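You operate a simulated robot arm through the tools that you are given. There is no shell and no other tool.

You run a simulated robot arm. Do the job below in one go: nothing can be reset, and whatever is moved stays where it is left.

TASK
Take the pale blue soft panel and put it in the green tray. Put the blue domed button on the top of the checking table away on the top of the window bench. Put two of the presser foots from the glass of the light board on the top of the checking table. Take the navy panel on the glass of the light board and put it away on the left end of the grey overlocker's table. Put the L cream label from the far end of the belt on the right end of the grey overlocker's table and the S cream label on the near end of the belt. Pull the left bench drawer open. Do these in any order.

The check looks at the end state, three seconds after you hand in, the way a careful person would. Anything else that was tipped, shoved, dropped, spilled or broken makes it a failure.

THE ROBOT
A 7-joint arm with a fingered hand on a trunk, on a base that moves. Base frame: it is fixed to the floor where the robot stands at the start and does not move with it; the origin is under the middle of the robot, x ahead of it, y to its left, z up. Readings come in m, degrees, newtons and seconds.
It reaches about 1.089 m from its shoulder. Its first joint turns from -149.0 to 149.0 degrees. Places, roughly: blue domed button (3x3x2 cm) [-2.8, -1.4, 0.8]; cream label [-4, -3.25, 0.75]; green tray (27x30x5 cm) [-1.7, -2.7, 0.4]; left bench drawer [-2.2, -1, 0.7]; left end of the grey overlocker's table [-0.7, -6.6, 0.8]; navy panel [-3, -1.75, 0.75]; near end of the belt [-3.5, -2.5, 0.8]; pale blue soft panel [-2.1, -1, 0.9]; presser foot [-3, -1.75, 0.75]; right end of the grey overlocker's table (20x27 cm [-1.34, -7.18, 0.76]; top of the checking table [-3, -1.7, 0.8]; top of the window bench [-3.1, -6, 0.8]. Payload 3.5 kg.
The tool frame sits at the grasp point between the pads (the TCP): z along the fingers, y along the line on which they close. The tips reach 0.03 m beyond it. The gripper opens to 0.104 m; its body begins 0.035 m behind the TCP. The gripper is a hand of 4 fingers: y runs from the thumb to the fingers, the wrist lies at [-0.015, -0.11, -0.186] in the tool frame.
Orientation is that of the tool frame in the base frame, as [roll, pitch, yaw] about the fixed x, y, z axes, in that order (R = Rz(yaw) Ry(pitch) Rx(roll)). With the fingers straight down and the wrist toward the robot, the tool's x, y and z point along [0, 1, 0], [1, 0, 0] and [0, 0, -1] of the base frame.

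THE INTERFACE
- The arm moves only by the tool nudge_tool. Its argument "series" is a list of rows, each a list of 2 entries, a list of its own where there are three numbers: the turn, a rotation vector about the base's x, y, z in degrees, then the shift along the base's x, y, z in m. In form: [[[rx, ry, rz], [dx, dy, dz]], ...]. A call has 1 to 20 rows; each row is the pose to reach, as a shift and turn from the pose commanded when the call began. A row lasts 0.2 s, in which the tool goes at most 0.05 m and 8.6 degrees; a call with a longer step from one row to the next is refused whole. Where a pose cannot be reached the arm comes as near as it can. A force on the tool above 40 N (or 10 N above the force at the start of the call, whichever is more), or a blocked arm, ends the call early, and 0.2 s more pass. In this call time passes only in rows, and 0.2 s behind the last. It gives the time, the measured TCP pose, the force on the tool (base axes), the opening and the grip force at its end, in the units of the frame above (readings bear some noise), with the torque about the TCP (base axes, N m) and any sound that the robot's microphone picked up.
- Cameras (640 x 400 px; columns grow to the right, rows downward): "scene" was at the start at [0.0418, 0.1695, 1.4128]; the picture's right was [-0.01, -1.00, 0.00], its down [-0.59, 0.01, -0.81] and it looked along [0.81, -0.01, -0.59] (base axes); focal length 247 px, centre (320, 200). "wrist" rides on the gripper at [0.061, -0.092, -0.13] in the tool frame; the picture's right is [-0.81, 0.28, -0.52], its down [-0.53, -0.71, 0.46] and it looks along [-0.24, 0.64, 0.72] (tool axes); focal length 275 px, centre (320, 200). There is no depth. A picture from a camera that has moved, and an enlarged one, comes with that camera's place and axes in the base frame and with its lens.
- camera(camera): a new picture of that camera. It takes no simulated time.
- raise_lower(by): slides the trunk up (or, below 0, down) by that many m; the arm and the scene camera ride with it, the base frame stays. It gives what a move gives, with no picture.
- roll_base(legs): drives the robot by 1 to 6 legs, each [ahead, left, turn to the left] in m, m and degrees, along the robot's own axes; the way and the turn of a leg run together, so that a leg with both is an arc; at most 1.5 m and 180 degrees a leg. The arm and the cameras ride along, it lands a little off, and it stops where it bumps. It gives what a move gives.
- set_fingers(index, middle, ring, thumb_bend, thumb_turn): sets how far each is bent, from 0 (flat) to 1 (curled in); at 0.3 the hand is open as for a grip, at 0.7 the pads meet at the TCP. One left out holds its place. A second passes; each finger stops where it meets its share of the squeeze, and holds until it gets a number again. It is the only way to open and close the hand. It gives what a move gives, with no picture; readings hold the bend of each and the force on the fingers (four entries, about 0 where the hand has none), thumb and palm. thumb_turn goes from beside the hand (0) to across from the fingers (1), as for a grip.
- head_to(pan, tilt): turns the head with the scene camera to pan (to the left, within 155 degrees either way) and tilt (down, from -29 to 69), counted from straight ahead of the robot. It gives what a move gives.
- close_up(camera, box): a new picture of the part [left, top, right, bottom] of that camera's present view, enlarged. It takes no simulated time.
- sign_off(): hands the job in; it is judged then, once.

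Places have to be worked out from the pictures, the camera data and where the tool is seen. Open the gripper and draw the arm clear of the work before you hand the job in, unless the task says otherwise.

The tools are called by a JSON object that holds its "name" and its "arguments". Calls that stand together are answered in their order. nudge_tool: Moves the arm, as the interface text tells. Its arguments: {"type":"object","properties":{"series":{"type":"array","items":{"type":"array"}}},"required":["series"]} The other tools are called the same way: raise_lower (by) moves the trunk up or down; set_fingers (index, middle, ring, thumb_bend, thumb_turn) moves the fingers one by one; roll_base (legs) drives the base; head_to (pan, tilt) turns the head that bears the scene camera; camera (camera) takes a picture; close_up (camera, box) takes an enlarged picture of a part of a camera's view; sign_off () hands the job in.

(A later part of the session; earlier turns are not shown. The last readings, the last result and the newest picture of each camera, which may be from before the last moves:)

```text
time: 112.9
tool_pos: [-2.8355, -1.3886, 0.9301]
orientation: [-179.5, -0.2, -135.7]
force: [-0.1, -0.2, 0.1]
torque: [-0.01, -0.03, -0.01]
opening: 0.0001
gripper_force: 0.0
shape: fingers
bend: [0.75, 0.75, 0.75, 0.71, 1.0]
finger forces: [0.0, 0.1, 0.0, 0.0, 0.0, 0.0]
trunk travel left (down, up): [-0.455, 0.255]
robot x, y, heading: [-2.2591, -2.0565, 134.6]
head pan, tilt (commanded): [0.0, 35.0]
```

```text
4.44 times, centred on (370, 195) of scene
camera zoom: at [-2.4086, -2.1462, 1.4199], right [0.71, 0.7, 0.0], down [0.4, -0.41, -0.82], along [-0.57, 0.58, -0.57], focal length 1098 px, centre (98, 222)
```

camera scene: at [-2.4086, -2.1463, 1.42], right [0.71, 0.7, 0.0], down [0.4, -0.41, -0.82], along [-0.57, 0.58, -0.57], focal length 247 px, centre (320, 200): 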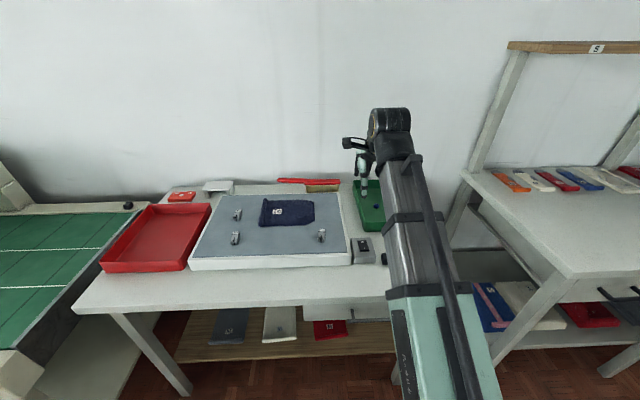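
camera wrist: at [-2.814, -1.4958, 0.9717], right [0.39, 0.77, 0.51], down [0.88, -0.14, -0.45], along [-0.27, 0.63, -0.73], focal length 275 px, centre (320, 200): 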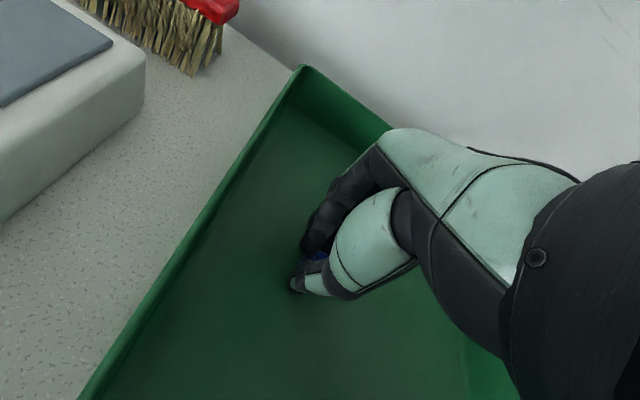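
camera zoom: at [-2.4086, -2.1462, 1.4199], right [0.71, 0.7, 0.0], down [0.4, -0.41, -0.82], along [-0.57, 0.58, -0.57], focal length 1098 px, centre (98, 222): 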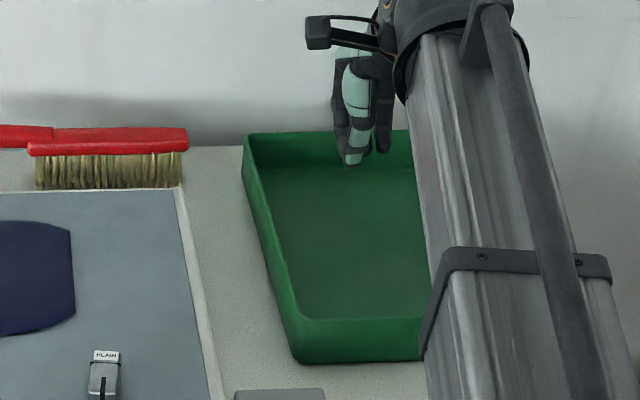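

The button slipped out (forces dropped to zero). I look for it.

{"name": "camera", "arguments": {"camera": "wrist"}}

{"name": "nudge_tool", "arguments": {"series": [[[0, 0, 0], [-0.02, -0.02, 0.03]], [[0, 0, 0], [-0.05, -0.05, 0.05]]]}}

{"name": "camera", "arguments": {"camera": "wrist"}}

{"name": "close_up", "arguments": {"camera": "scene", "box": [330, 150, 410, 240]}}

```text
taken
camera wrist: at [-2.8147, -1.4964, 1.0619], right [0.39, 0.77, 0.51], down [0.88, -0.14, -0.45], along [-0.27, 0.63, -0.73], focal length 275 px, centre (320, 200)
```

wrist: 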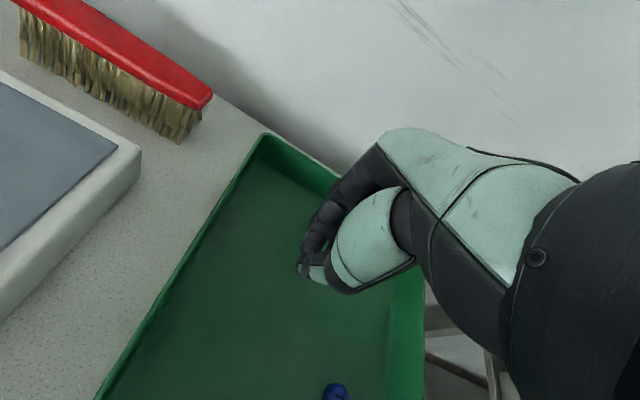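

```text
time: 113.5
tool_pos: [-2.8839, -1.4359, 0.9832]
orientation: [-179.6, -0.1, -135.8]
force: [0.7, 0.4, 0.7]
torque: [-0.01, -0.01, 0.01]
opening: 0.0
gripper_force: 0.1
shape: fingers
bend: [0.75, 0.75, 0.75, 0.71, 1.0]
finger forces: [0.0, 0.0, 0.0, 0.1, 0.0, 0.0]
trunk travel left (down, up): [-0.455, 0.255]
robot x, y, heading: [-2.2544, -2.0605, 134.5]
head pan, tilt (commanded): [0.0, 35.0]
```

```text
taken
camera wrist: at [-2.8631, -1.5431, 1.1145], right [0.39, 0.77, 0.51], down [0.88, -0.14, -0.45], along [-0.27, 0.63, -0.73], focal length 275 px, centre (320, 200)
```

wrist: 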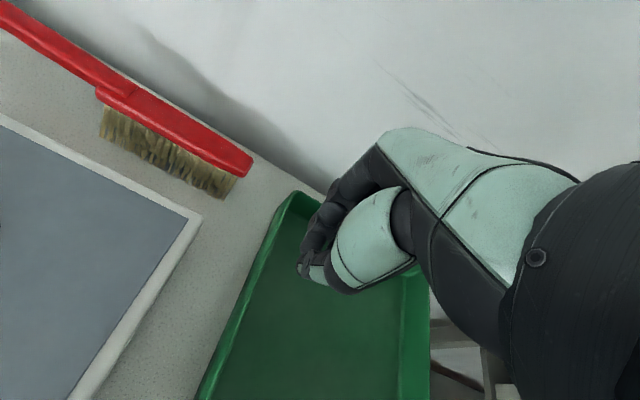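

```text
4.44 times, centred on (370, 195) of scene
camera zoom: at [-2.4086, -2.1462, 1.4199], right [0.71, 0.7, 0.0], down [0.4, -0.41, -0.82], along [-0.57, 0.58, -0.57], focal length 1098 px, centre (98, 222)
```

zoom: 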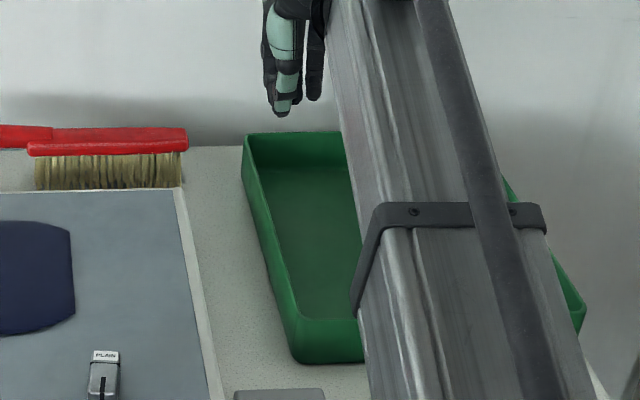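

The button popped to about (-2.724,-1.353), still in the tray. I open the hand and move above it for a new, lower and better centred grip.

{"name": "set_fingers", "arguments": {"index": 0.4, "middle": 0.4, "ring": 0.4, "thumb_bend": 0.4}}

{"name": "nudge_tool", "arguments": {"series": [[[0, 0, 0], [0.04, 0.02, 0]], [[0, 0, 0], [0.08, 0.04, 0]], [[0, 0, 0], [0.12, 0.06, -0.01]], [[0, 0, 0], [0.16, 0.083, -0.03]]]}}

{"name": "camera", "arguments": {"camera": "wrist"}}

```text
time: 114.5
tool_pos: [-2.8847, -1.4362, 0.9818]
orientation: [-179.5, -0.1, -135.7]
force: [0.0, 0.7, -0.1]
torque: [-0.03, 0.0, 0.01]
opening: 0.0776
gripper_force: 0.1
shape: fingers
bend: [0.4, 0.4, 0.4, 0.4, 0.99]
finger forces: [0.0, 0.1, 0.1, 0.0, 0.0, 0.1]
trunk travel left (down, up): [-0.455, 0.255]
robot x, y, heading: [-2.2567, -2.0617, 134.6]
head pan, tilt (commanded): [0.0, 35.0]
```

```text
refused: row 4 steps farther than a row can; nothing moved
```

```text
taken
camera wrist: at [-2.8633, -1.5435, 1.1143], right [0.39, 0.77, 0.51], down [0.88, -0.14, -0.45], along [-0.27, 0.63, -0.73], focal length 275 px, centre (320, 200)
```

wrist: 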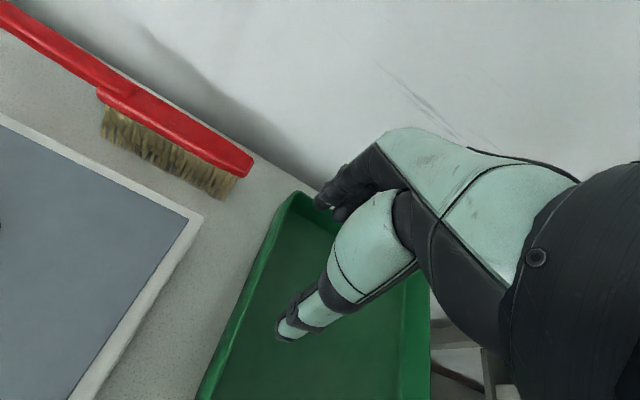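

One row was too long; I repeat with five shorter rows.

{"name": "nudge_tool", "arguments": {"series": [[[0, 0, 0], [0.035, 0.018, 0]], [[0, 0, 0], [0.07, 0.036, 0]], [[0, 0, 0], [0.105, 0.055, -0.01]], [[0, 0, 0], [0.14, 0.072, -0.02]], [[0, 0, 0], [0.16, 0.083, -0.04]]]}}

{"name": "camera", "arguments": {"camera": "wrist"}}

```text
time: 115.7
tool_pos: [-2.7261, -1.3544, 0.9434]
orientation: [-179.5, -0.1, -135.7]
force: [-0.1, 0.0, -0.7]
torque: [0.0, -0.01, 0.01]
opening: 0.0776
gripper_force: 0.0
shape: fingers
bend: [0.4, 0.4, 0.4, 0.4, 0.99]
finger forces: [0.1, 0.1, 0.0, 0.0, 0.0, 0.0]
trunk travel left (down, up): [-0.455, 0.255]
robot x, y, heading: [-2.2596, -2.0606, 134.9]
head pan, tilt (commanded): [0.0, 35.0]
```

```text
taken
camera wrist: at [-2.7049, -1.4616, 1.0751], right [0.39, 0.77, 0.51], down [0.88, -0.14, -0.45], along [-0.27, 0.63, -0.73], focal length 275 px, centre (320, 200)
```

wrist: 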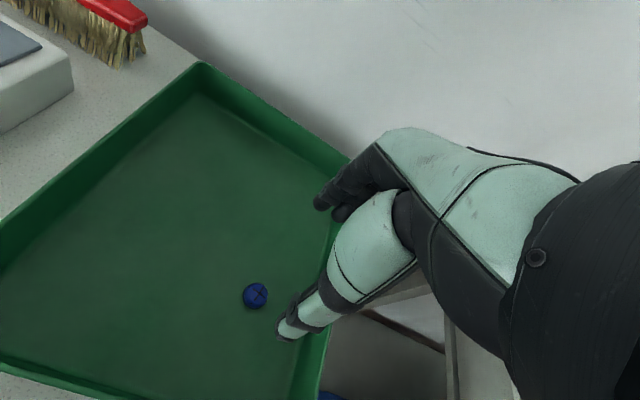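

The button is at about (-2.7194,-1.3566), 7 mm from under the TCP. I centre on it, descend to 0.85, then part-close to just over its width.

{"name": "nudge_tool", "arguments": {"series": [[[0, 0, 0], [0.007, -0.002, -0.02]], [[0, 0, 0], [0.007, -0.002, -0.06]], [[0, 0, 0], [0.007, -0.002, -0.093]]]}}

{"name": "set_fingers", "arguments": {"index": 0.54, "middle": 0.54, "ring": 0.5, "thumb_bend": 0.54}}

{"name": "camera", "arguments": {"camera": "wrist"}}

{"name": "close_up", "arguments": {"camera": "wrist", "box": [240, 180, 400, 340]}}

```text
time: 116.5
tool_pos: [-2.718, -1.3584, 0.848]
orientation: [-179.6, -0.1, -135.6]
force: [0.8, 0.0, -0.2]
torque: [0.02, 0.0, -0.01]
opening: 0.0774
gripper_force: 0.1
shape: fingers
bend: [0.4, 0.4, 0.4, 0.4, 0.99]
finger forces: [0.1, 0.0, 0.1, 0.0, 0.0, 0.0]
trunk travel left (down, up): [-0.455, 0.255]
robot x, y, heading: [-2.2569, -2.0592, 134.3]
head pan, tilt (commanded): [0.0, 35.0]
```

```text
time: 117.5
tool_pos: [-2.7185, -1.3584, 0.848]
orientation: [-179.4, 0.0, -135.8]
force: [0.5, -0.3, -0.4]
torque: [0.02, 0.0, 0.03]
opening: 0.042
gripper_force: 0.0
shape: fingers
bend: [0.54, 0.54, 0.5, 0.54, 1.0]
finger forces: [0.0, 0.1, 0.0, 0.0, 0.0, 0.1]
trunk travel left (down, up): [-0.455, 0.255]
robot x, y, heading: [-2.2575, -2.0586, 134.6]
head pan, tilt (commanded): [0.0, 35.0]
```

```text
taken
camera wrist: at [-2.6969, -1.466, 0.9806], right [0.39, 0.77, 0.51], down [0.88, -0.14, -0.45], along [-0.27, 0.63, -0.73], focal length 275 px, centre (320, 200)
```

wrist: 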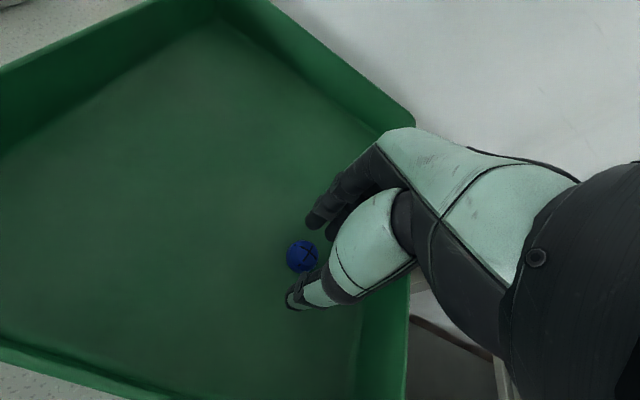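

```text
2.50 times, centred on (320, 260) of wrist
camera zoom: at [-2.6969, -1.466, 0.9806], right [0.39, 0.77, 0.51], down [0.88, -0.14, -0.45], along [-0.27, 0.63, -0.73], focal length 688 px, centre (320, 50)
```

zoom: 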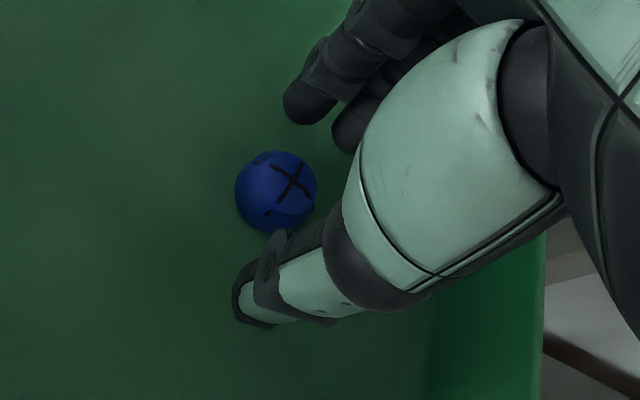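

The button lies on the line between index tip and thumb, a bit closer to the index. I shift 5 mm forward and lower to light floor contact.

{"name": "nudge_tool", "arguments": {"series": [[[0, 0, 0], [-0.0035, 0.0036, 0]], [[0, 0, 0], [-0.0035, 0.0036, -0.004]], [[0, 0, 0], [-0.0035, 0.0036, -0.008]], [[0, 0, 0], [-0.0035, 0.0036, -0.011]]]}}

{"name": "close_up", "arguments": {"camera": "wrist", "box": [240, 180, 400, 340]}}

```text
time: 118.5
tool_pos: [-2.7211, -1.3547, 0.8384]
orientation: [-179.7, -0.1, -135.7]
force: [-2.4, 1.0, 10.2]
torque: [0.3, 0.19, -0.03]
opening: 0.042
gripper_force: 5.8
shape: fingers
bend: [0.54, 0.53, 0.5, 0.54, 1.0]
finger forces: [0.0, 10.4, 0.0, 0.0, 0.0, 0.0]
trunk travel left (down, up): [-0.455, 0.255]
robot x, y, heading: [-2.2554, -2.0574, 134.6]
head pan, tilt (commanded): [0.0, 35.0]
```

```text
2.50 times, centred on (320, 260) of wrist
camera zoom: at [-2.7004, -1.4625, 0.9698], right [0.39, 0.77, 0.51], down [0.88, -0.14, -0.45], along [-0.27, 0.63, -0.73], focal length 688 px, centre (320, 50)
```

zoom: 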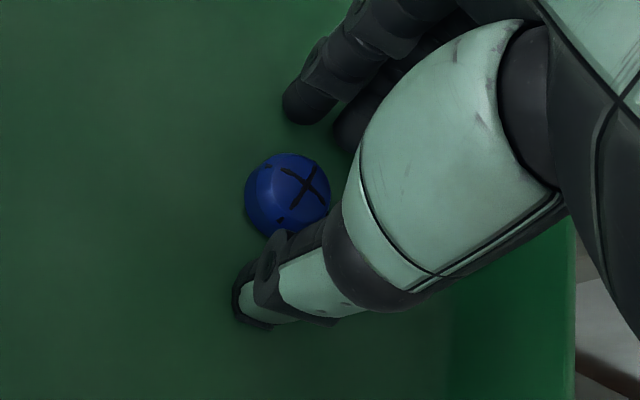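

Button is aligned with thumb and index (x offset ~3 mm). I close index and thumb on it with a moderate target, bringing middle along slightly less.

{"name": "set_fingers", "arguments": {"index": 0.68, "middle": 0.62, "ring": 0.62, "thumb_bend": 0.68}}

{"name": "close_up", "arguments": {"camera": "wrist", "box": [240, 180, 400, 340]}}

```text
time: 119.5
tool_pos: [-2.7202, -1.3562, 0.837]
orientation: [-179.7, -0.1, -135.7]
force: [-2.2, 3.2, 7.5]
torque: [0.2, 0.13, 0.01]
opening: 0.0187
gripper_force: 7.3
shape: fingers
bend: [0.63, 0.61, 0.62, 0.64, 1.0]
finger forces: [4.5, 6.6, 0.0, 0.1, 3.5, 0.1]
trunk travel left (down, up): [-0.455, 0.255]
robot x, y, heading: [-2.2566, -2.0578, 134.7]
head pan, tilt (commanded): [0.0, 35.0]
```

```text
2.50 times, centred on (320, 260) of wrist
camera zoom: at [-2.7003, -1.4625, 0.9689], right [0.39, 0.77, 0.51], down [0.88, -0.14, -0.45], along [-0.27, 0.63, -0.73], focal length 688 px, centre (320, 50)
```

zoom: 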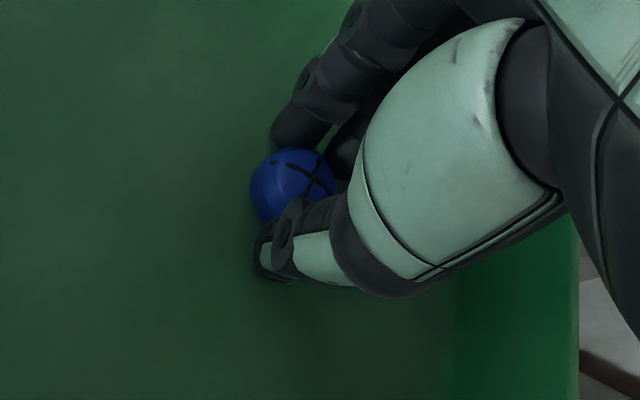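

Index, middle and thumb hold the button symmetrically with light forces. I firm up slightly and lift slowly in 5 mm rows.

{"name": "set_fingers", "arguments": {"index": 0.7, "middle": 0.66, "thumb_bend": 0.7}}

{"name": "nudge_tool", "arguments": {"series": [[[0, 0, 0], [0, 0, 0.005]], [[0, 0, 0], [0, 0, 0.01]], [[0, 0, 0], [0, 0, 0.015]], [[0, 0, 0], [0, 0, 0.02]]]}}

{"name": "close_up", "arguments": {"camera": "wrist", "box": [240, 180, 400, 340]}}

```text
time: 120.5
tool_pos: [-2.7217, -1.3552, 0.8367]
orientation: [-179.4, -0.1, -135.7]
force: [-1.1, 1.4, 6.2]
torque: [0.11, 0.16, -0.03]
opening: 0.0184
gripper_force: 8.2
shape: fingers
bend: [0.63, 0.65, 0.62, 0.64, 1.0]
finger forces: [9.7, 1.0, 0.0, 0.0, 5.0, 0.1]
trunk travel left (down, up): [-0.455, 0.255]
robot x, y, heading: [-2.2567, -2.0583, 134.5]
head pan, tilt (commanded): [0.0, 35.0]
```

```text
time: 121.5
tool_pos: [-2.7211, -1.3548, 0.8556]
orientation: [-179.5, -0.1, -135.7]
force: [0.3, -0.1, -0.1]
torque: [0.0, -0.01, 0.01]
opening: 0.0181
gripper_force: 5.6
shape: fingers
bend: [0.63, 0.65, 0.62, 0.64, 1.0]
finger forces: [4.8, 0.7, 0.0, 0.0, 5.5, 0.0]
trunk travel left (down, up): [-0.455, 0.255]
robot x, y, heading: [-2.2606, -2.0576, 134.3]
head pan, tilt (commanded): [0.0, 35.0]
```

```text
2.50 times, centred on (320, 260) of wrist
camera zoom: at [-2.701, -1.4616, 0.9878], right [0.39, 0.77, 0.51], down [0.88, -0.14, -0.45], along [-0.27, 0.63, -0.73], focal length 688 px, centre (320, 50)
```

zoom: 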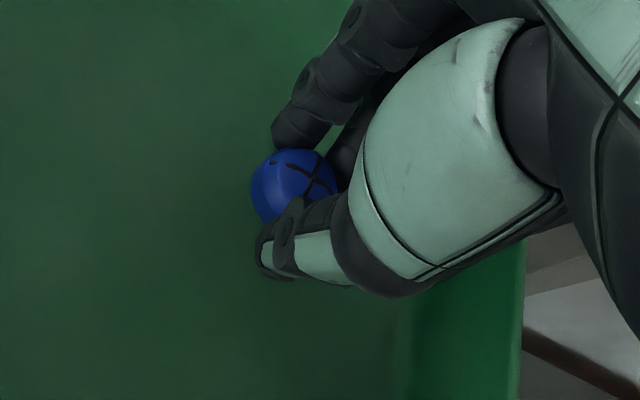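

The button is lifted and steady (index 4.8 N, thumb 5.5 N). I raise it gently to travelling height.

{"name": "nudge_tool", "arguments": {"series": [[[0, 0, 0], [0, 0, 0.02]], [[0, 0, 0], [0, 0, 0.04]], [[0, 0, 0], [0, 0, 0.06]], [[0, 0, 0], [0, 0, 0.08]], [[0, 0, 0], [0.01, -0.01, 0.1]], [[0, 0, 0], [0.025, -0.025, 0.12]], [[0, 0, 0], [0.045, -0.045, 0.14]], [[0, 0, 0], [0.065, -0.065, 0.16]], [[0, 0, 0], [0.085, -0.085, 0.18]], [[0, 0, 0], [0.105, -0.105, 0.2]]]}}

{"name": "close_up", "arguments": {"camera": "wrist", "box": [240, 180, 400, 340]}}

{"name": "head_to", "arguments": {"pan": 90, "tilt": 25}}

{"name": "camera", "arguments": {"camera": "scene"}}

```text
time: 123.7
tool_pos: [-2.6183, -1.4609, 1.0564]
orientation: [-179.5, 0.0, -135.7]
force: [0.0, -0.4, -1.0]
torque: [-0.03, 0.01, 0.04]
opening: 0.018
gripper_force: 5.2
shape: fingers
bend: [0.63, 0.65, 0.62, 0.64, 1.0]
finger forces: [5.0, 0.8, 0.0, 0.0, 5.6, 0.1]
trunk travel left (down, up): [-0.455, 0.255]
robot x, y, heading: [-2.2589, -2.0559, 134.5]
head pan, tilt (commanded): [0.0, 35.0]
```

```text
2.50 times, centred on (320, 260) of wrist
camera zoom: at [-2.5974, -1.5677, 1.1881], right [0.39, 0.77, 0.51], down [0.88, -0.14, -0.45], along [-0.27, 0.63, -0.73], focal length 688 px, centre (320, 50)
```

zoom: 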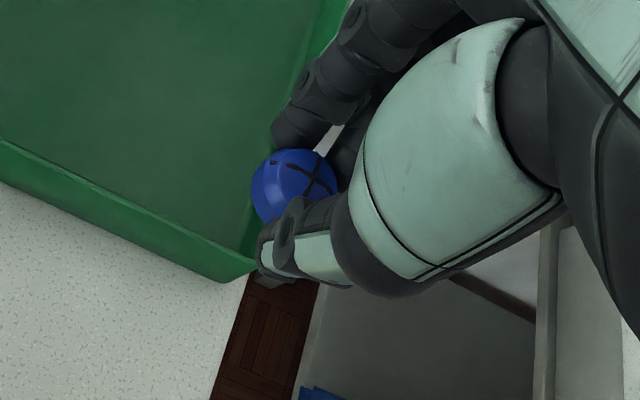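

```text
time: 125.3
tool_pos: [-2.6183, -1.4601, 1.056]
orientation: [-179.5, -0.1, -135.7]
force: [-0.4, -0.9, 0.7]
torque: [0.0, 0.02, -0.01]
opening: 0.0182
gripper_force: 5.8
shape: fingers
bend: [0.63, 0.65, 0.62, 0.64, 1.0]
finger forces: [4.9, 0.8, 0.0, 0.1, 5.5, 0.1]
trunk travel left (down, up): [-0.455, 0.255]
robot x, y, heading: [-2.2556, -2.0568, 134.5]
head pan, tilt (commanded): [90.0, 25.0]
```

```text
taken
camera scene: at [-2.4125, -2.2736, 1.4357], right [-0.7, 0.71, 0.0], down [0.3, 0.3, -0.91], along [-0.65, -0.64, -0.42], focal length 247 px, centre (320, 200)
```

scene: 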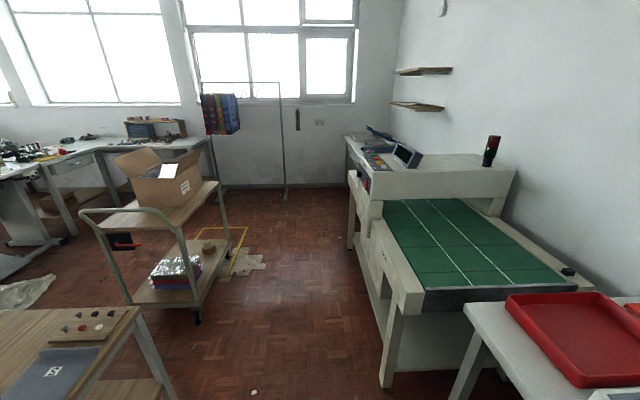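

The second cart (with cardboard box), clothes rack and belt machine are now visible. Before planning narrow drives I look down to see my own base's size.

{"name": "head_to", "arguments": {"pan": 90, "tilt": 69}}

{"name": "camera", "arguments": {"camera": "scene"}}

{"name": "head_to", "arguments": {"pan": 150, "tilt": 69}}

{"name": "camera", "arguments": {"camera": "scene"}}

{"name": "head_to", "arguments": {"pan": -90, "tilt": 69}}

{"name": "camera", "arguments": {"camera": "scene"}}

{"name": "head_to", "arguments": {"pan": -10, "tilt": 69}}

{"name": "camera", "arguments": {"camera": "scene"}}

```text
time: 126.4
tool_pos: [-2.6193, -1.46, 1.0563]
orientation: [-179.5, -0.1, -135.6]
force: [0.6, 0.6, -0.4]
torque: [-0.06, 0.01, 0.0]
opening: 0.0179
gripper_force: 6.1
shape: fingers
bend: [0.63, 0.65, 0.62, 0.64, 1.0]
finger forces: [4.9, 0.8, 0.1, 0.0, 5.4, 0.0]
trunk travel left (down, up): [-0.455, 0.255]
robot x, y, heading: [-2.2603, -2.0589, 134.6]
head pan, tilt (commanded): [90.0, 68.8]
```

```text
taken
camera scene: at [-2.3867, -2.2483, 1.3763], right [-0.7, 0.71, 0.0], down [0.66, 0.65, -0.36], along [-0.26, -0.25, -0.93], focal length 247 px, centre (320, 200)
```

scene: 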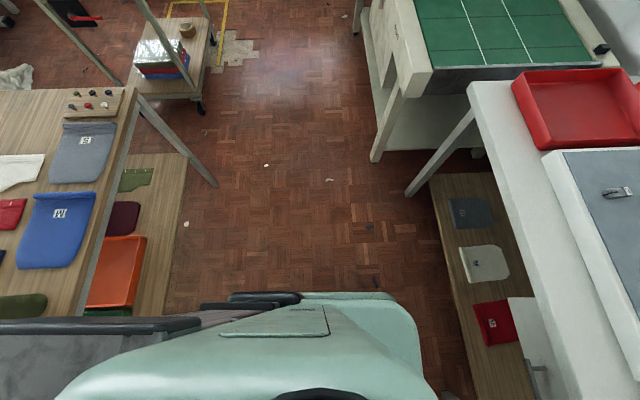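

```text
time: 127.7
tool_pos: [-2.6188, -1.4597, 1.0561]
orientation: [-179.5, -0.1, -135.7]
force: [0.2, -0.3, -0.4]
torque: [0.01, -0.01, 0.06]
opening: 0.018
gripper_force: 5.3
shape: fingers
bend: [0.63, 0.65, 0.62, 0.64, 1.0]
finger forces: [4.8, 0.8, 0.0, 0.1, 5.4, 0.0]
trunk travel left (down, up): [-0.455, 0.255]
robot x, y, heading: [-2.2587, -2.0588, 134.3]
head pan, tilt (commanded): [150.0, 68.8]
```

```text
taken
camera scene: at [-2.3328, -2.2631, 1.3762], right [-0.97, -0.25, 0.0], down [-0.23, 0.9, -0.36], along [0.09, -0.35, -0.93], focal length 247 px, centre (320, 200)
```

scene: 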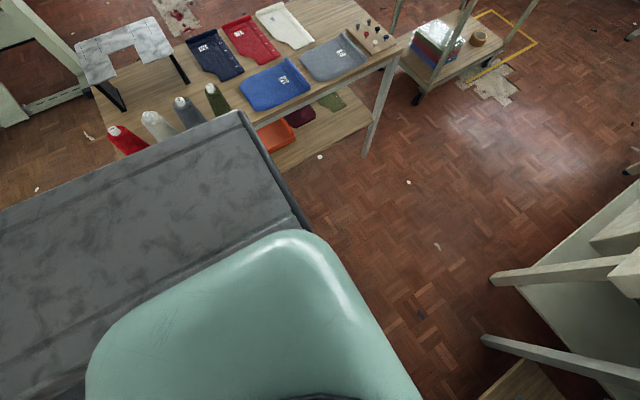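

```text
time: 131.1
tool_pos: [-2.6191, -1.4596, 1.0561]
orientation: [-179.5, -0.2, -135.7]
force: [-0.7, 0.8, -0.5]
torque: [-0.01, 0.0, -0.02]
opening: 0.018
gripper_force: 5.8
shape: fingers
bend: [0.63, 0.65, 0.62, 0.64, 1.0]
finger forces: [4.8, 0.9, 0.0, 0.0, 5.5, 0.0]
trunk travel left (down, up): [-0.455, 0.255]
robot x, y, heading: [-2.2564, -2.0602, 134.4]
head pan, tilt (commanded): [-90.0, 68.8]
```

```text
taken
camera scene: at [-2.307, -2.1697, 1.3762], right [0.7, -0.71, 0.0], down [-0.66, -0.65, -0.36], along [0.26, 0.25, -0.93], focal length 247 px, centre (320, 200)
```

scene: 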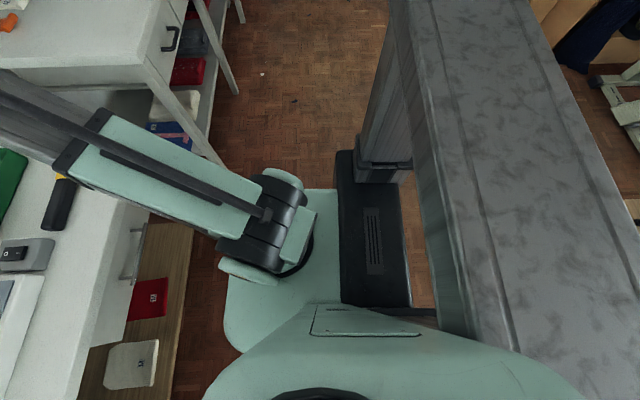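

```text
time: 132.7
tool_pos: [-2.618, -1.4599, 1.0555]
orientation: [-179.5, -0.2, -135.6]
force: [-0.3, 0.6, 0.3]
torque: [-0.01, 0.0, 0.04]
opening: 0.0177
gripper_force: 5.7
shape: fingers
bend: [0.63, 0.65, 0.62, 0.64, 1.0]
finger forces: [5.0, 0.9, 0.0, 0.0, 5.5, 0.0]
trunk travel left (down, up): [-0.455, 0.255]
robot x, y, heading: [-2.2528, -2.06, 134.2]
head pan, tilt (commanded): [-10.0, 68.8]
```

```text
taken
camera scene: at [-2.3785, -2.1629, 1.3762], right [0.82, 0.57, 0.0], down [0.53, -0.77, -0.36], along [-0.21, 0.3, -0.93], focal length 247 px, centre (320, 200)
```

scene: 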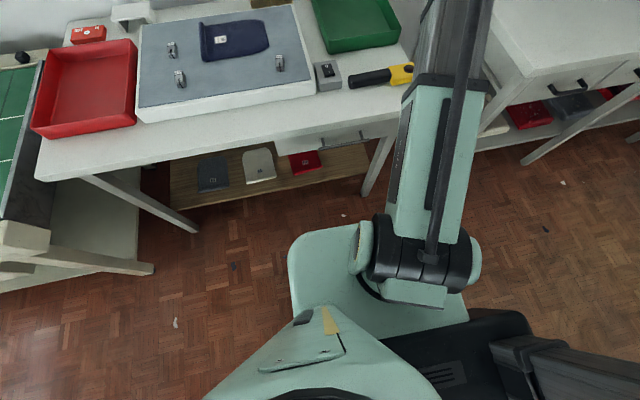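

My base is roughly ±0.25 m wide, so the aisle fits. Still holding the button firmly, I turn left to face down the aisle and drive 2.2 m along it.

{"name": "roll_base", "arguments": {"legs": [[-0.1, 0, 0], [0, 0, 93]]}}

{"name": "head_to", "arguments": {"pan": 0, "tilt": 25}}

{"name": "camera", "arguments": {"camera": "scene"}}

```text
time: 137.7
tool_pos: [-2.7738, -2.5073, 1.0561]
orientation: [-179.5, -0.2, -44.1]
force: [-0.2, 0.3, -0.4]
torque: [0.03, 0.01, -0.02]
opening: 0.0174
gripper_force: 5.3
shape: fingers
bend: [0.64, 0.65, 0.62, 0.64, 1.0]
finger forces: [4.6, 0.6, 0.0, 0.0, 5.0, 0.0]
trunk travel left (down, up): [-0.455, 0.255]
robot x, y, heading: [-2.1916, -2.1262, -134.0]
head pan, tilt (commanded): [-10.0, 68.8]
```

```text
time: 138.8
tool_pos: [-2.7752, -2.5074, 1.0547]
orientation: [-179.5, -0.1, -44.1]
force: [-0.2, -0.4, -0.1]
torque: [0.0, -0.02, 0.0]
opening: 0.0174
gripper_force: 4.5
shape: fingers
bend: [0.64, 0.65, 0.62, 0.64, 1.0]
finger forces: [4.6, 0.7, 0.0, 0.0, 5.0, 0.0]
trunk travel left (down, up): [-0.455, 0.255]
robot x, y, heading: [-2.19, -2.1265, -134.0]
head pan, tilt (commanded): [0.0, 25.0]
```

```text
taken
camera scene: at [-2.0975, -2.2801, 1.4356], right [-0.72, 0.69, 0.0], down [0.29, 0.31, -0.91], along [-0.63, -0.65, -0.42], focal length 247 px, centre (320, 200)
```

scene: 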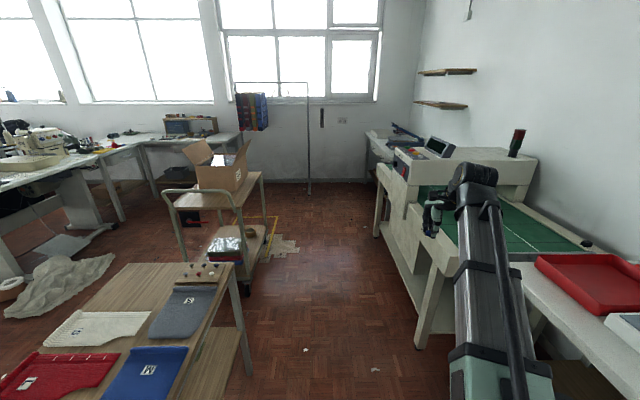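

The aisle ahead is clear. I square up, shift slightly left to its middle, and drive on in two legs.

{"name": "roll_base", "arguments": {"legs": [[0, 0.08, 1.5], [1.2, 0, 0], [0.9, 0, 0]]}}

{"name": "camera", "arguments": {"camera": "scene"}}

{"name": "head_to", "arguments": {"pan": 60, "tilt": 30}}

{"name": "camera", "arguments": {"camera": "scene"}}

{"name": "head_to", "arguments": {"pan": -90, "tilt": 30}}

{"name": "camera", "arguments": {"camera": "scene"}}

```text
time: 149.7
tool_pos: [-4.0615, -4.1392, 1.0553]
orientation: [-179.5, -0.1, -40.7]
force: [-0.6, 0.7, -0.6]
torque: [0.06, 0.02, 0.01]
opening: 0.0174
gripper_force: 5.4
shape: fingers
bend: [0.64, 0.65, 0.62, 0.64, 1.0]
finger forces: [4.6, 0.6, 0.0, 0.0, 5.0, 0.1]
trunk travel left (down, up): [-0.455, 0.255]
robot x, y, heading: [-3.4944, -3.7244, -130.5]
head pan, tilt (commanded): [0.0, 25.0]
```

```text
taken
camera scene: at [-3.3988, -3.8711, 1.4357], right [-0.76, 0.65, 0.0], down [0.27, 0.32, -0.91], along [-0.59, -0.69, -0.42], focal length 247 px, centre (320, 200)
```

scene: 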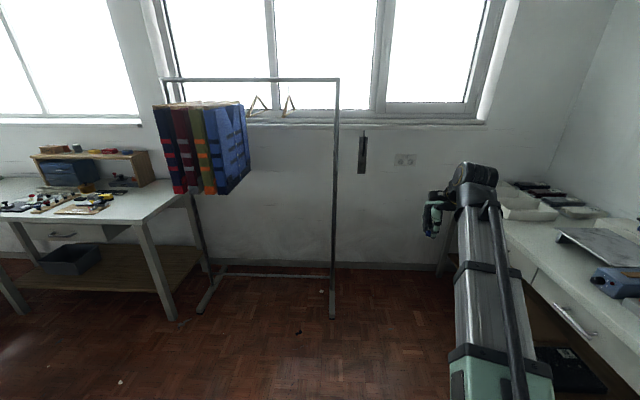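

```text
time: 151.0
tool_pos: [-4.061, -4.139, 1.055]
orientation: [-179.4, -0.1, -40.6]
force: [-0.2, -0.9, -0.8]
torque: [-0.01, 0.01, -0.01]
opening: 0.0177
gripper_force: 4.3
shape: fingers
bend: [0.64, 0.65, 0.62, 0.64, 1.0]
finger forces: [4.6, 0.6, 0.0, 0.1, 5.0, 0.0]
trunk travel left (down, up): [-0.455, 0.255]
robot x, y, heading: [-3.4966, -3.7294, -130.7]
head pan, tilt (commanded): [60.0, 30.0]
```

```text
taken
camera scene: at [-3.3088, -3.8861, 1.4277], right [-0.94, -0.34, 0.0], down [-0.17, 0.47, -0.87], along [0.29, -0.82, -0.5], focal length 247 px, centre (320, 200)
```

scene: 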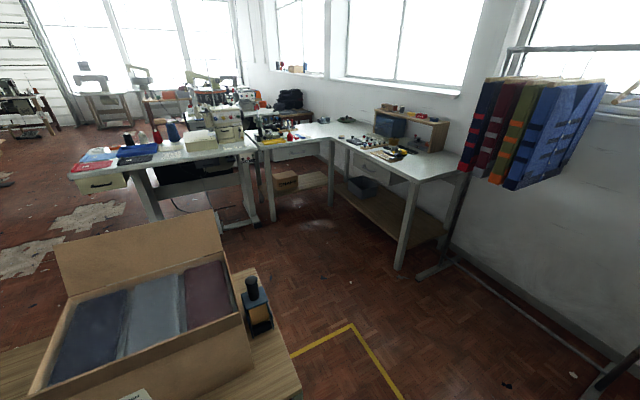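

```text
time: 153.3
tool_pos: [-4.0617, -4.139, 1.0561]
orientation: [-179.5, 0.0, -40.5]
force: [0.4, 0.0, -1.5]
torque: [-0.01, -0.04, -0.01]
opening: 0.0175
gripper_force: 4.8
shape: fingers
bend: [0.64, 0.65, 0.62, 0.64, 1.0]
finger forces: [4.5, 0.6, 0.1, 0.0, 5.0, 0.1]
trunk travel left (down, up): [-0.455, 0.255]
robot x, y, heading: [-3.4993, -3.7229, -130.4]
head pan, tilt (commanded): [-90.0, 30.0]
```

```text
taken
camera scene: at [-3.4081, -3.7424, 1.4277], right [0.65, 0.76, 0.0], down [0.38, -0.32, -0.87], along [-0.66, 0.56, -0.5], focal length 247 px, centre (320, 200)
```

scene: 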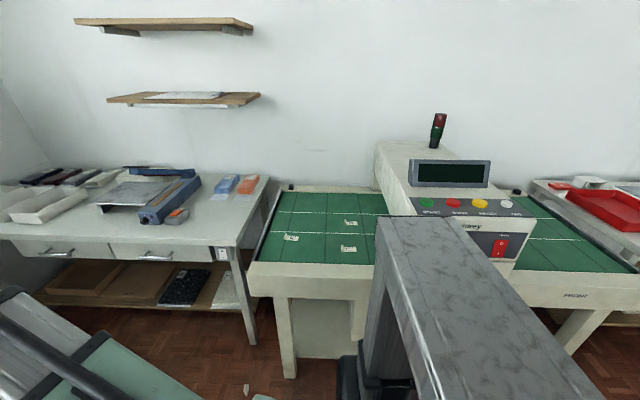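

I can see the far belt end with three labels, and the window bench front edge (s≈6.28, n 1.14–2.14, z≈0.76) past the clothes rack. To pass the rack safely I first draw the arm in, watching that the button stays gripped.

{"name": "nudge_tool", "arguments": {"series": [[[0, 0, 0], [0.025, 0.03, 0]], [[0, 0, 0], [0.05, 0.06, 0]], [[0, 0, 0], [0.075, 0.09, 0]], [[0, 0, 0], [0.1, 0.12, 0]], [[0, 0, 0], [0.13, 0.15, 0]]]}}

{"name": "close_up", "arguments": {"camera": "scene", "box": [230, 180, 430, 280]}}

{"name": "roll_base", "arguments": {"legs": [[0.4, 0, 2], [0, 0, 86]]}}

{"name": "head_to", "arguments": {"pan": 0, "tilt": 30}}

{"name": "camera", "arguments": {"camera": "scene"}}

```text
time: 154.6
tool_pos: [-3.9301, -3.9911, 1.054]
orientation: [-179.5, 0.0, -40.5]
force: [-0.5, -0.1, 0.1]
torque: [0.02, -0.04, -0.01]
opening: 0.0175
gripper_force: 5.3
shape: fingers
bend: [0.64, 0.65, 0.62, 0.64, 1.0]
finger forces: [4.7, 0.7, 0.0, 0.0, 4.9, 0.1]
trunk travel left (down, up): [-0.455, 0.255]
robot x, y, heading: [-3.4997, -3.729, -130.2]
head pan, tilt (commanded): [-90.0, 30.0]
```

```text
3.20 times, centred on (330, 230) of scene
camera zoom: at [-3.408, -3.7423, 1.4277], right [0.65, 0.76, 0.0], down [0.38, -0.32, -0.87], along [-0.66, 0.56, -0.5], focal length 791 px, centre (288, 104)
```

zoom: 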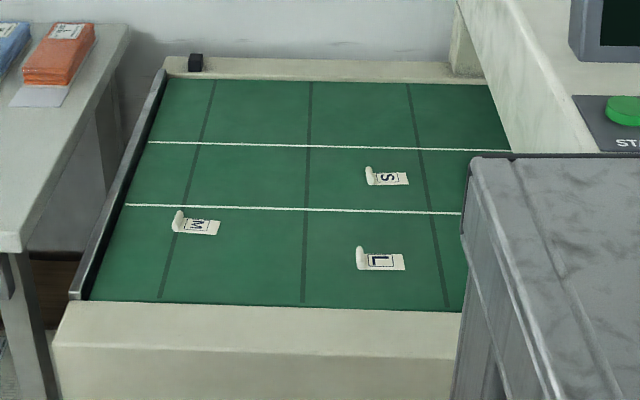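

```text
time: 160.7
tool_pos: [-3.5056, -4.4818, 1.0553]
orientation: [-179.4, -0.1, 47.3]
force: [0.6, -0.7, 0.0]
torque: [0.02, 0.01, 0.01]
opening: 0.0172
gripper_force: 5.4
shape: fingers
bend: [0.64, 0.65, 0.62, 0.65, 1.0]
finger forces: [4.4, 0.6, 0.0, 0.0, 4.7, 0.0]
trunk travel left (down, up): [-0.455, 0.255]
robot x, y, heading: [-3.7561, -4.037, -42.6]
head pan, tilt (commanded): [-90.0, 30.0]
```

```text
time: 162.4
tool_pos: [-3.5054, -4.4808, 1.0546]
orientation: [-179.5, -0.1, 47.4]
force: [-0.7, -0.3, 0.2]
torque: [0.03, 0.04, 0.03]
opening: 0.0172
gripper_force: 5.5
shape: fingers
bend: [0.64, 0.65, 0.62, 0.65, 1.0]
finger forces: [4.5, 0.6, 0.0, 0.0, 4.7, 0.0]
trunk travel left (down, up): [-0.455, 0.255]
robot x, y, heading: [-3.7579, -4.0385, -42.4]
head pan, tilt (commanded): [0.0, 30.0]
```

```text
taken
camera scene: at [-3.6072, -3.9436, 1.4277], right [-0.68, -0.74, 0.0], down [-0.37, 0.34, -0.87], along [0.64, -0.59, -0.5], focal length 247 px, centre (320, 200)
```

scene: 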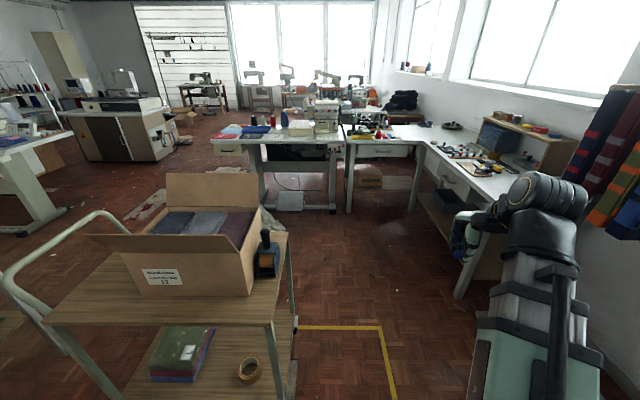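

The S, M and L labels are clearly readable at the far belt end. Button still gripped; I sidestep right for cart clearance, drive ahead alongside the rack, then turn right to face the window bench.

{"name": "roll_base", "arguments": {"legs": [[0, -0.12, 0], [1.35, 0, 0], [0, 0, -90]]}}

{"name": "camera", "arguments": {"camera": "scene"}}

{"name": "camera", "arguments": {"camera": "wrist"}}

```text
time: 173.8
tool_pos: [-3.2768, -5.307, 1.0545]
orientation: [-179.5, -0.1, -41.8]
force: [-0.3, 0.5, -0.8]
torque: [-0.01, 0.01, 0.0]
opening: 0.0172
gripper_force: 4.8
shape: fingers
bend: [0.64, 0.66, 0.62, 0.65, 1.0]
finger forces: [4.5, 0.5, 0.0, 0.0, 4.5, 0.0]
trunk travel left (down, up): [-0.455, 0.255]
robot x, y, heading: [-2.8355, -5.0476, -131.6]
head pan, tilt (commanded): [0.0, 30.0]
```

```text
taken
camera scene: at [-2.7421, -5.1974, 1.4277], right [-0.75, 0.66, 0.0], down [0.33, 0.37, -0.87], along [-0.58, -0.65, -0.5], focal length 247 px, centre (320, 200)
```

scene: 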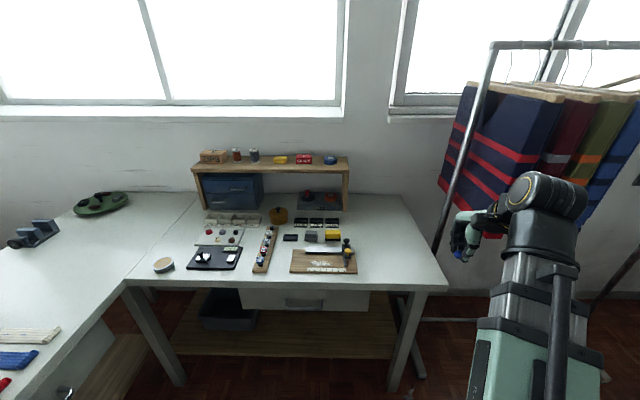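

```text
taken
camera wrist: at [-3.1698, -5.2809, 1.1863], right [-0.79, 0.33, 0.51], down [0.08, 0.89, -0.45], along [-0.61, -0.31, -0.73], focal length 275 px, centre (320, 200)
```

wrist: 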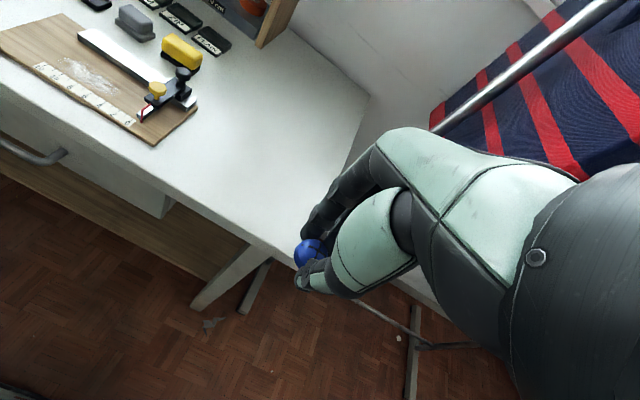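

Button still held. The right end of the window bench (around n 1.25, s 6.40) is free, between the cutting board and the rack clothes. I move the tool left first, then forward over that spot at height.

{"name": "nudge_tool", "arguments": {"series": [[[0, 0, 0], [0.03, -0.027, 0]], [[0, 0, 0], [0.059, -0.054, 0]], [[0, 0, 0], [0.034, -0.088, 0]], [[0, 0, 0], [0.003, -0.122, 0]], [[0, 0, 0], [-0.028, -0.156, 0]], [[0, 0, 0], [-0.06, -0.19, 0]], [[0, 0, 0], [-0.092, -0.224, -0.005]], [[0, 0, 0], [-0.122, -0.256, -0.01]]]}}

{"name": "camera", "arguments": {"camera": "scene"}}

{"name": "camera", "arguments": {"camera": "wrist"}}

```text
time: 175.6
tool_pos: [-3.3957, -5.5648, 1.043]
orientation: [-179.5, -0.2, -41.8]
force: [-0.4, 0.1, 0.4]
torque: [0.0, 0.02, 0.0]
opening: 0.0167
gripper_force: 5.0
shape: fingers
bend: [0.64, 0.66, 0.62, 0.65, 1.0]
finger forces: [4.4, 0.7, 0.0, 0.1, 4.6, 0.1]
trunk travel left (down, up): [-0.455, 0.255]
robot x, y, heading: [-2.8376, -5.0488, -131.7]
head pan, tilt (commanded): [0.0, 30.0]
```

```text
taken
camera scene: at [-2.7421, -5.1975, 1.4277], right [-0.75, 0.66, 0.0], down [0.33, 0.37, -0.87], along [-0.57, -0.65, -0.5], focal length 247 px, centre (320, 200)
```

scene: 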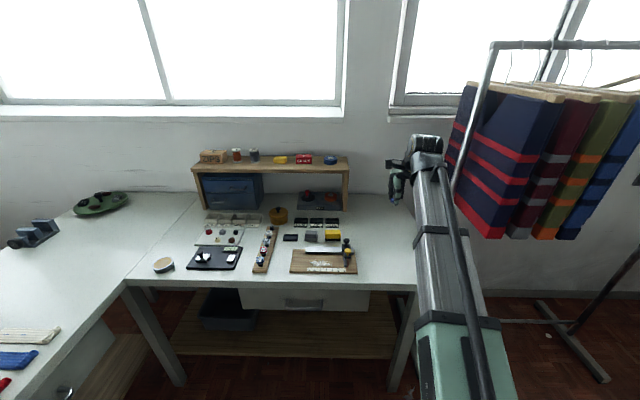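

```text
taken
camera wrist: at [-3.2894, -5.5381, 1.1744], right [-0.79, 0.33, 0.51], down [0.08, 0.89, -0.45], along [-0.61, -0.31, -0.73], focal length 275 px, centre (320, 200)
```

wrist: 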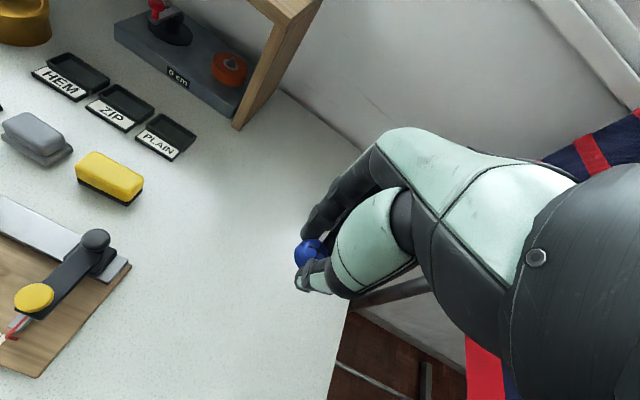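

Directly below the TCP the bench is clear. I lower straight down toward the surface.

{"name": "nudge_tool", "arguments": {"series": [[[0, 0, 0], [0, 0, -0.045]], [[0, 0, 0], [0, 0, -0.09]], [[0, 0, 0], [0, 0, -0.135]], [[0, 0, 0], [0, 0, -0.18]], [[0, 0, 0], [0, 0, -0.2]]]}}

{"name": "camera", "arguments": {"camera": "wrist"}}

{"name": "camera", "arguments": {"camera": "scene"}}

```text
time: 176.8
tool_pos: [-3.3988, -5.561, 0.8419]
orientation: [-179.5, -0.1, -41.9]
force: [0.8, 0.1, -0.2]
torque: [-0.01, -0.01, -0.03]
opening: 0.0167
gripper_force: 4.9
shape: fingers
bend: [0.64, 0.66, 0.62, 0.65, 1.0]
finger forces: [4.3, 0.6, 0.1, 0.1, 4.5, 0.0]
trunk travel left (down, up): [-0.455, 0.255]
robot x, y, heading: [-2.8406, -5.052, -131.5]
head pan, tilt (commanded): [0.0, 30.0]
```

```text
taken
camera wrist: at [-3.2931, -5.5338, 0.9743], right [-0.79, 0.33, 0.51], down [0.08, 0.89, -0.45], along [-0.61, -0.31, -0.73], focal length 275 px, centre (320, 200)
```

wrist: 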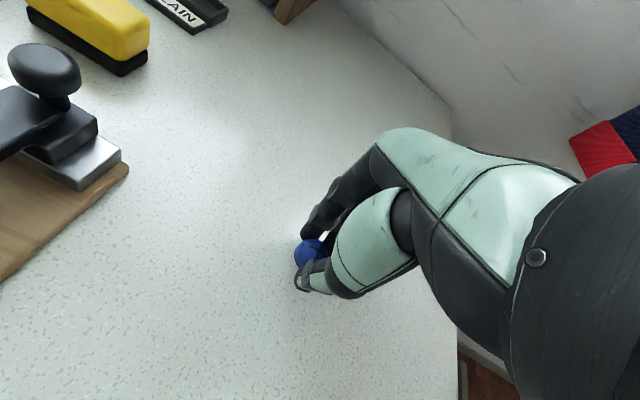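

```text
taken
camera scene: at [-2.7421, -5.1975, 1.4277], right [-0.75, 0.66, 0.0], down [0.33, 0.37, -0.87], along [-0.57, -0.65, -0.5], focal length 247 px, centre (320, 200)
```

scene: 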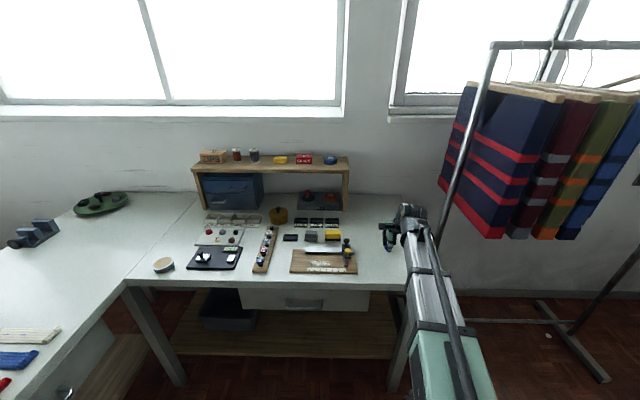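

No contact yet. I keep lowering in small steps until the button touches.

{"name": "nudge_tool", "arguments": {"series": [[[0, 0, 0], [0, 0, -0.008]], [[0, 0, 0], [0, 0, -0.016]], [[0, 0, 0], [0, 0, -0.024]], [[0, 0, 0], [0, 0, -0.03]]]}}

{"name": "camera", "arguments": {"camera": "wrist"}}

```text
time: 177.5
tool_pos: [-3.3995, -5.5634, 0.8322]
orientation: [179.7, -0.1, -42.1]
force: [0.8, 1.3, 24.8]
torque: [0.32, -0.31, 0.0]
opening: 0.0169
gripper_force: 15.9
shape: fingers
bend: [0.65, 0.66, 0.62, 0.66, 1.0]
finger forces: [5.9, 1.5, 0.0, 0.0, 24.4, 0.0]
trunk travel left (down, up): [-0.455, 0.255]
robot x, y, heading: [-2.8395, -5.0539, -131.6]
head pan, tilt (commanded): [0.0, 30.0]
stopped in row 3: the force on the tool passed its limit at 48 N (the readings are from after the stop); the commanded pose is now the measured one
```

```text
taken
camera wrist: at [-3.292, -5.5345, 0.9629], right [-0.79, 0.34, 0.52], down [0.08, 0.88, -0.46], along [-0.61, -0.32, -0.72], focal length 275 px, centre (320, 200)
```

wrist: 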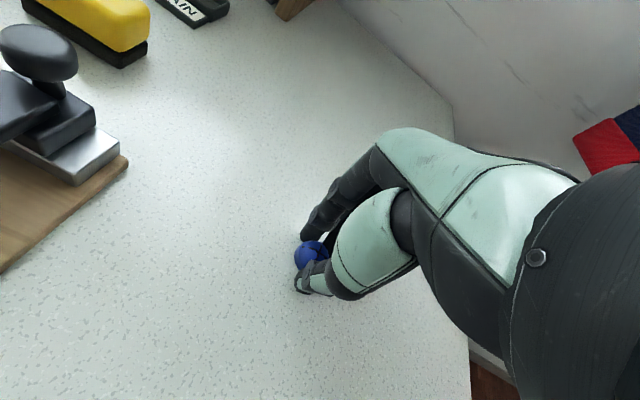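

Touchdown at z 0.832. I ease up 4 mm and open the fingers to leave the button standing.

{"name": "nudge_tool", "arguments": {"series": [[[0, 0, 0], [0, 0, 0.004]]]}}

{"name": "set_fingers", "arguments": {"index": 0.5, "middle": 0.5, "ring": 0.5, "thumb_bend": 0.5}}

{"name": "camera", "arguments": {"camera": "wrist"}}

```text
time: 177.9
tool_pos: [-3.4008, -5.5613, 0.8325]
orientation: [179.8, -0.2, -41.8]
force: [0.0, -0.3, 7.7]
torque: [-0.04, -0.04, 0.01]
opening: 0.0166
gripper_force: 8.2
shape: fingers
bend: [0.65, 0.66, 0.62, 0.65, 1.0]
finger forces: [8.0, 1.6, 0.0, 0.0, 7.1, 0.1]
trunk travel left (down, up): [-0.455, 0.255]
robot x, y, heading: [-2.836, -5.0518, -131.6]
head pan, tilt (commanded): [0.0, 30.0]
```

```text
time: 178.9
tool_pos: [-3.3996, -5.564, 0.8343]
orientation: [179.9, 0.0, -41.9]
force: [2.1, 1.5, 9.2]
torque: [-0.11, 0.15, -0.02]
opening: 0.0502
gripper_force: 4.9
shape: fingers
bend: [0.51, 0.53, 0.5, 0.5, 1.0]
finger forces: [2.7, 6.2, 0.1, 0.0, 0.0, 0.1]
trunk travel left (down, up): [-0.455, 0.255]
robot x, y, heading: [-2.8382, -5.0519, -131.7]
head pan, tilt (commanded): [0.0, 30.0]
```

```text
taken
camera wrist: at [-3.2922, -5.5348, 0.9643], right [-0.79, 0.34, 0.52], down [0.08, 0.89, -0.46], along [-0.61, -0.32, -0.72], focal length 275 px, centre (320, 200)
```

wrist: 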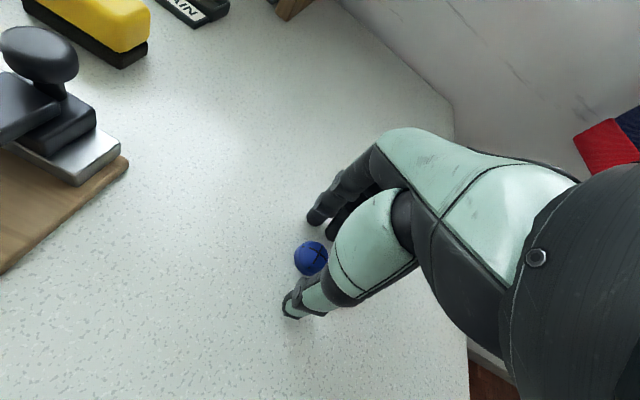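

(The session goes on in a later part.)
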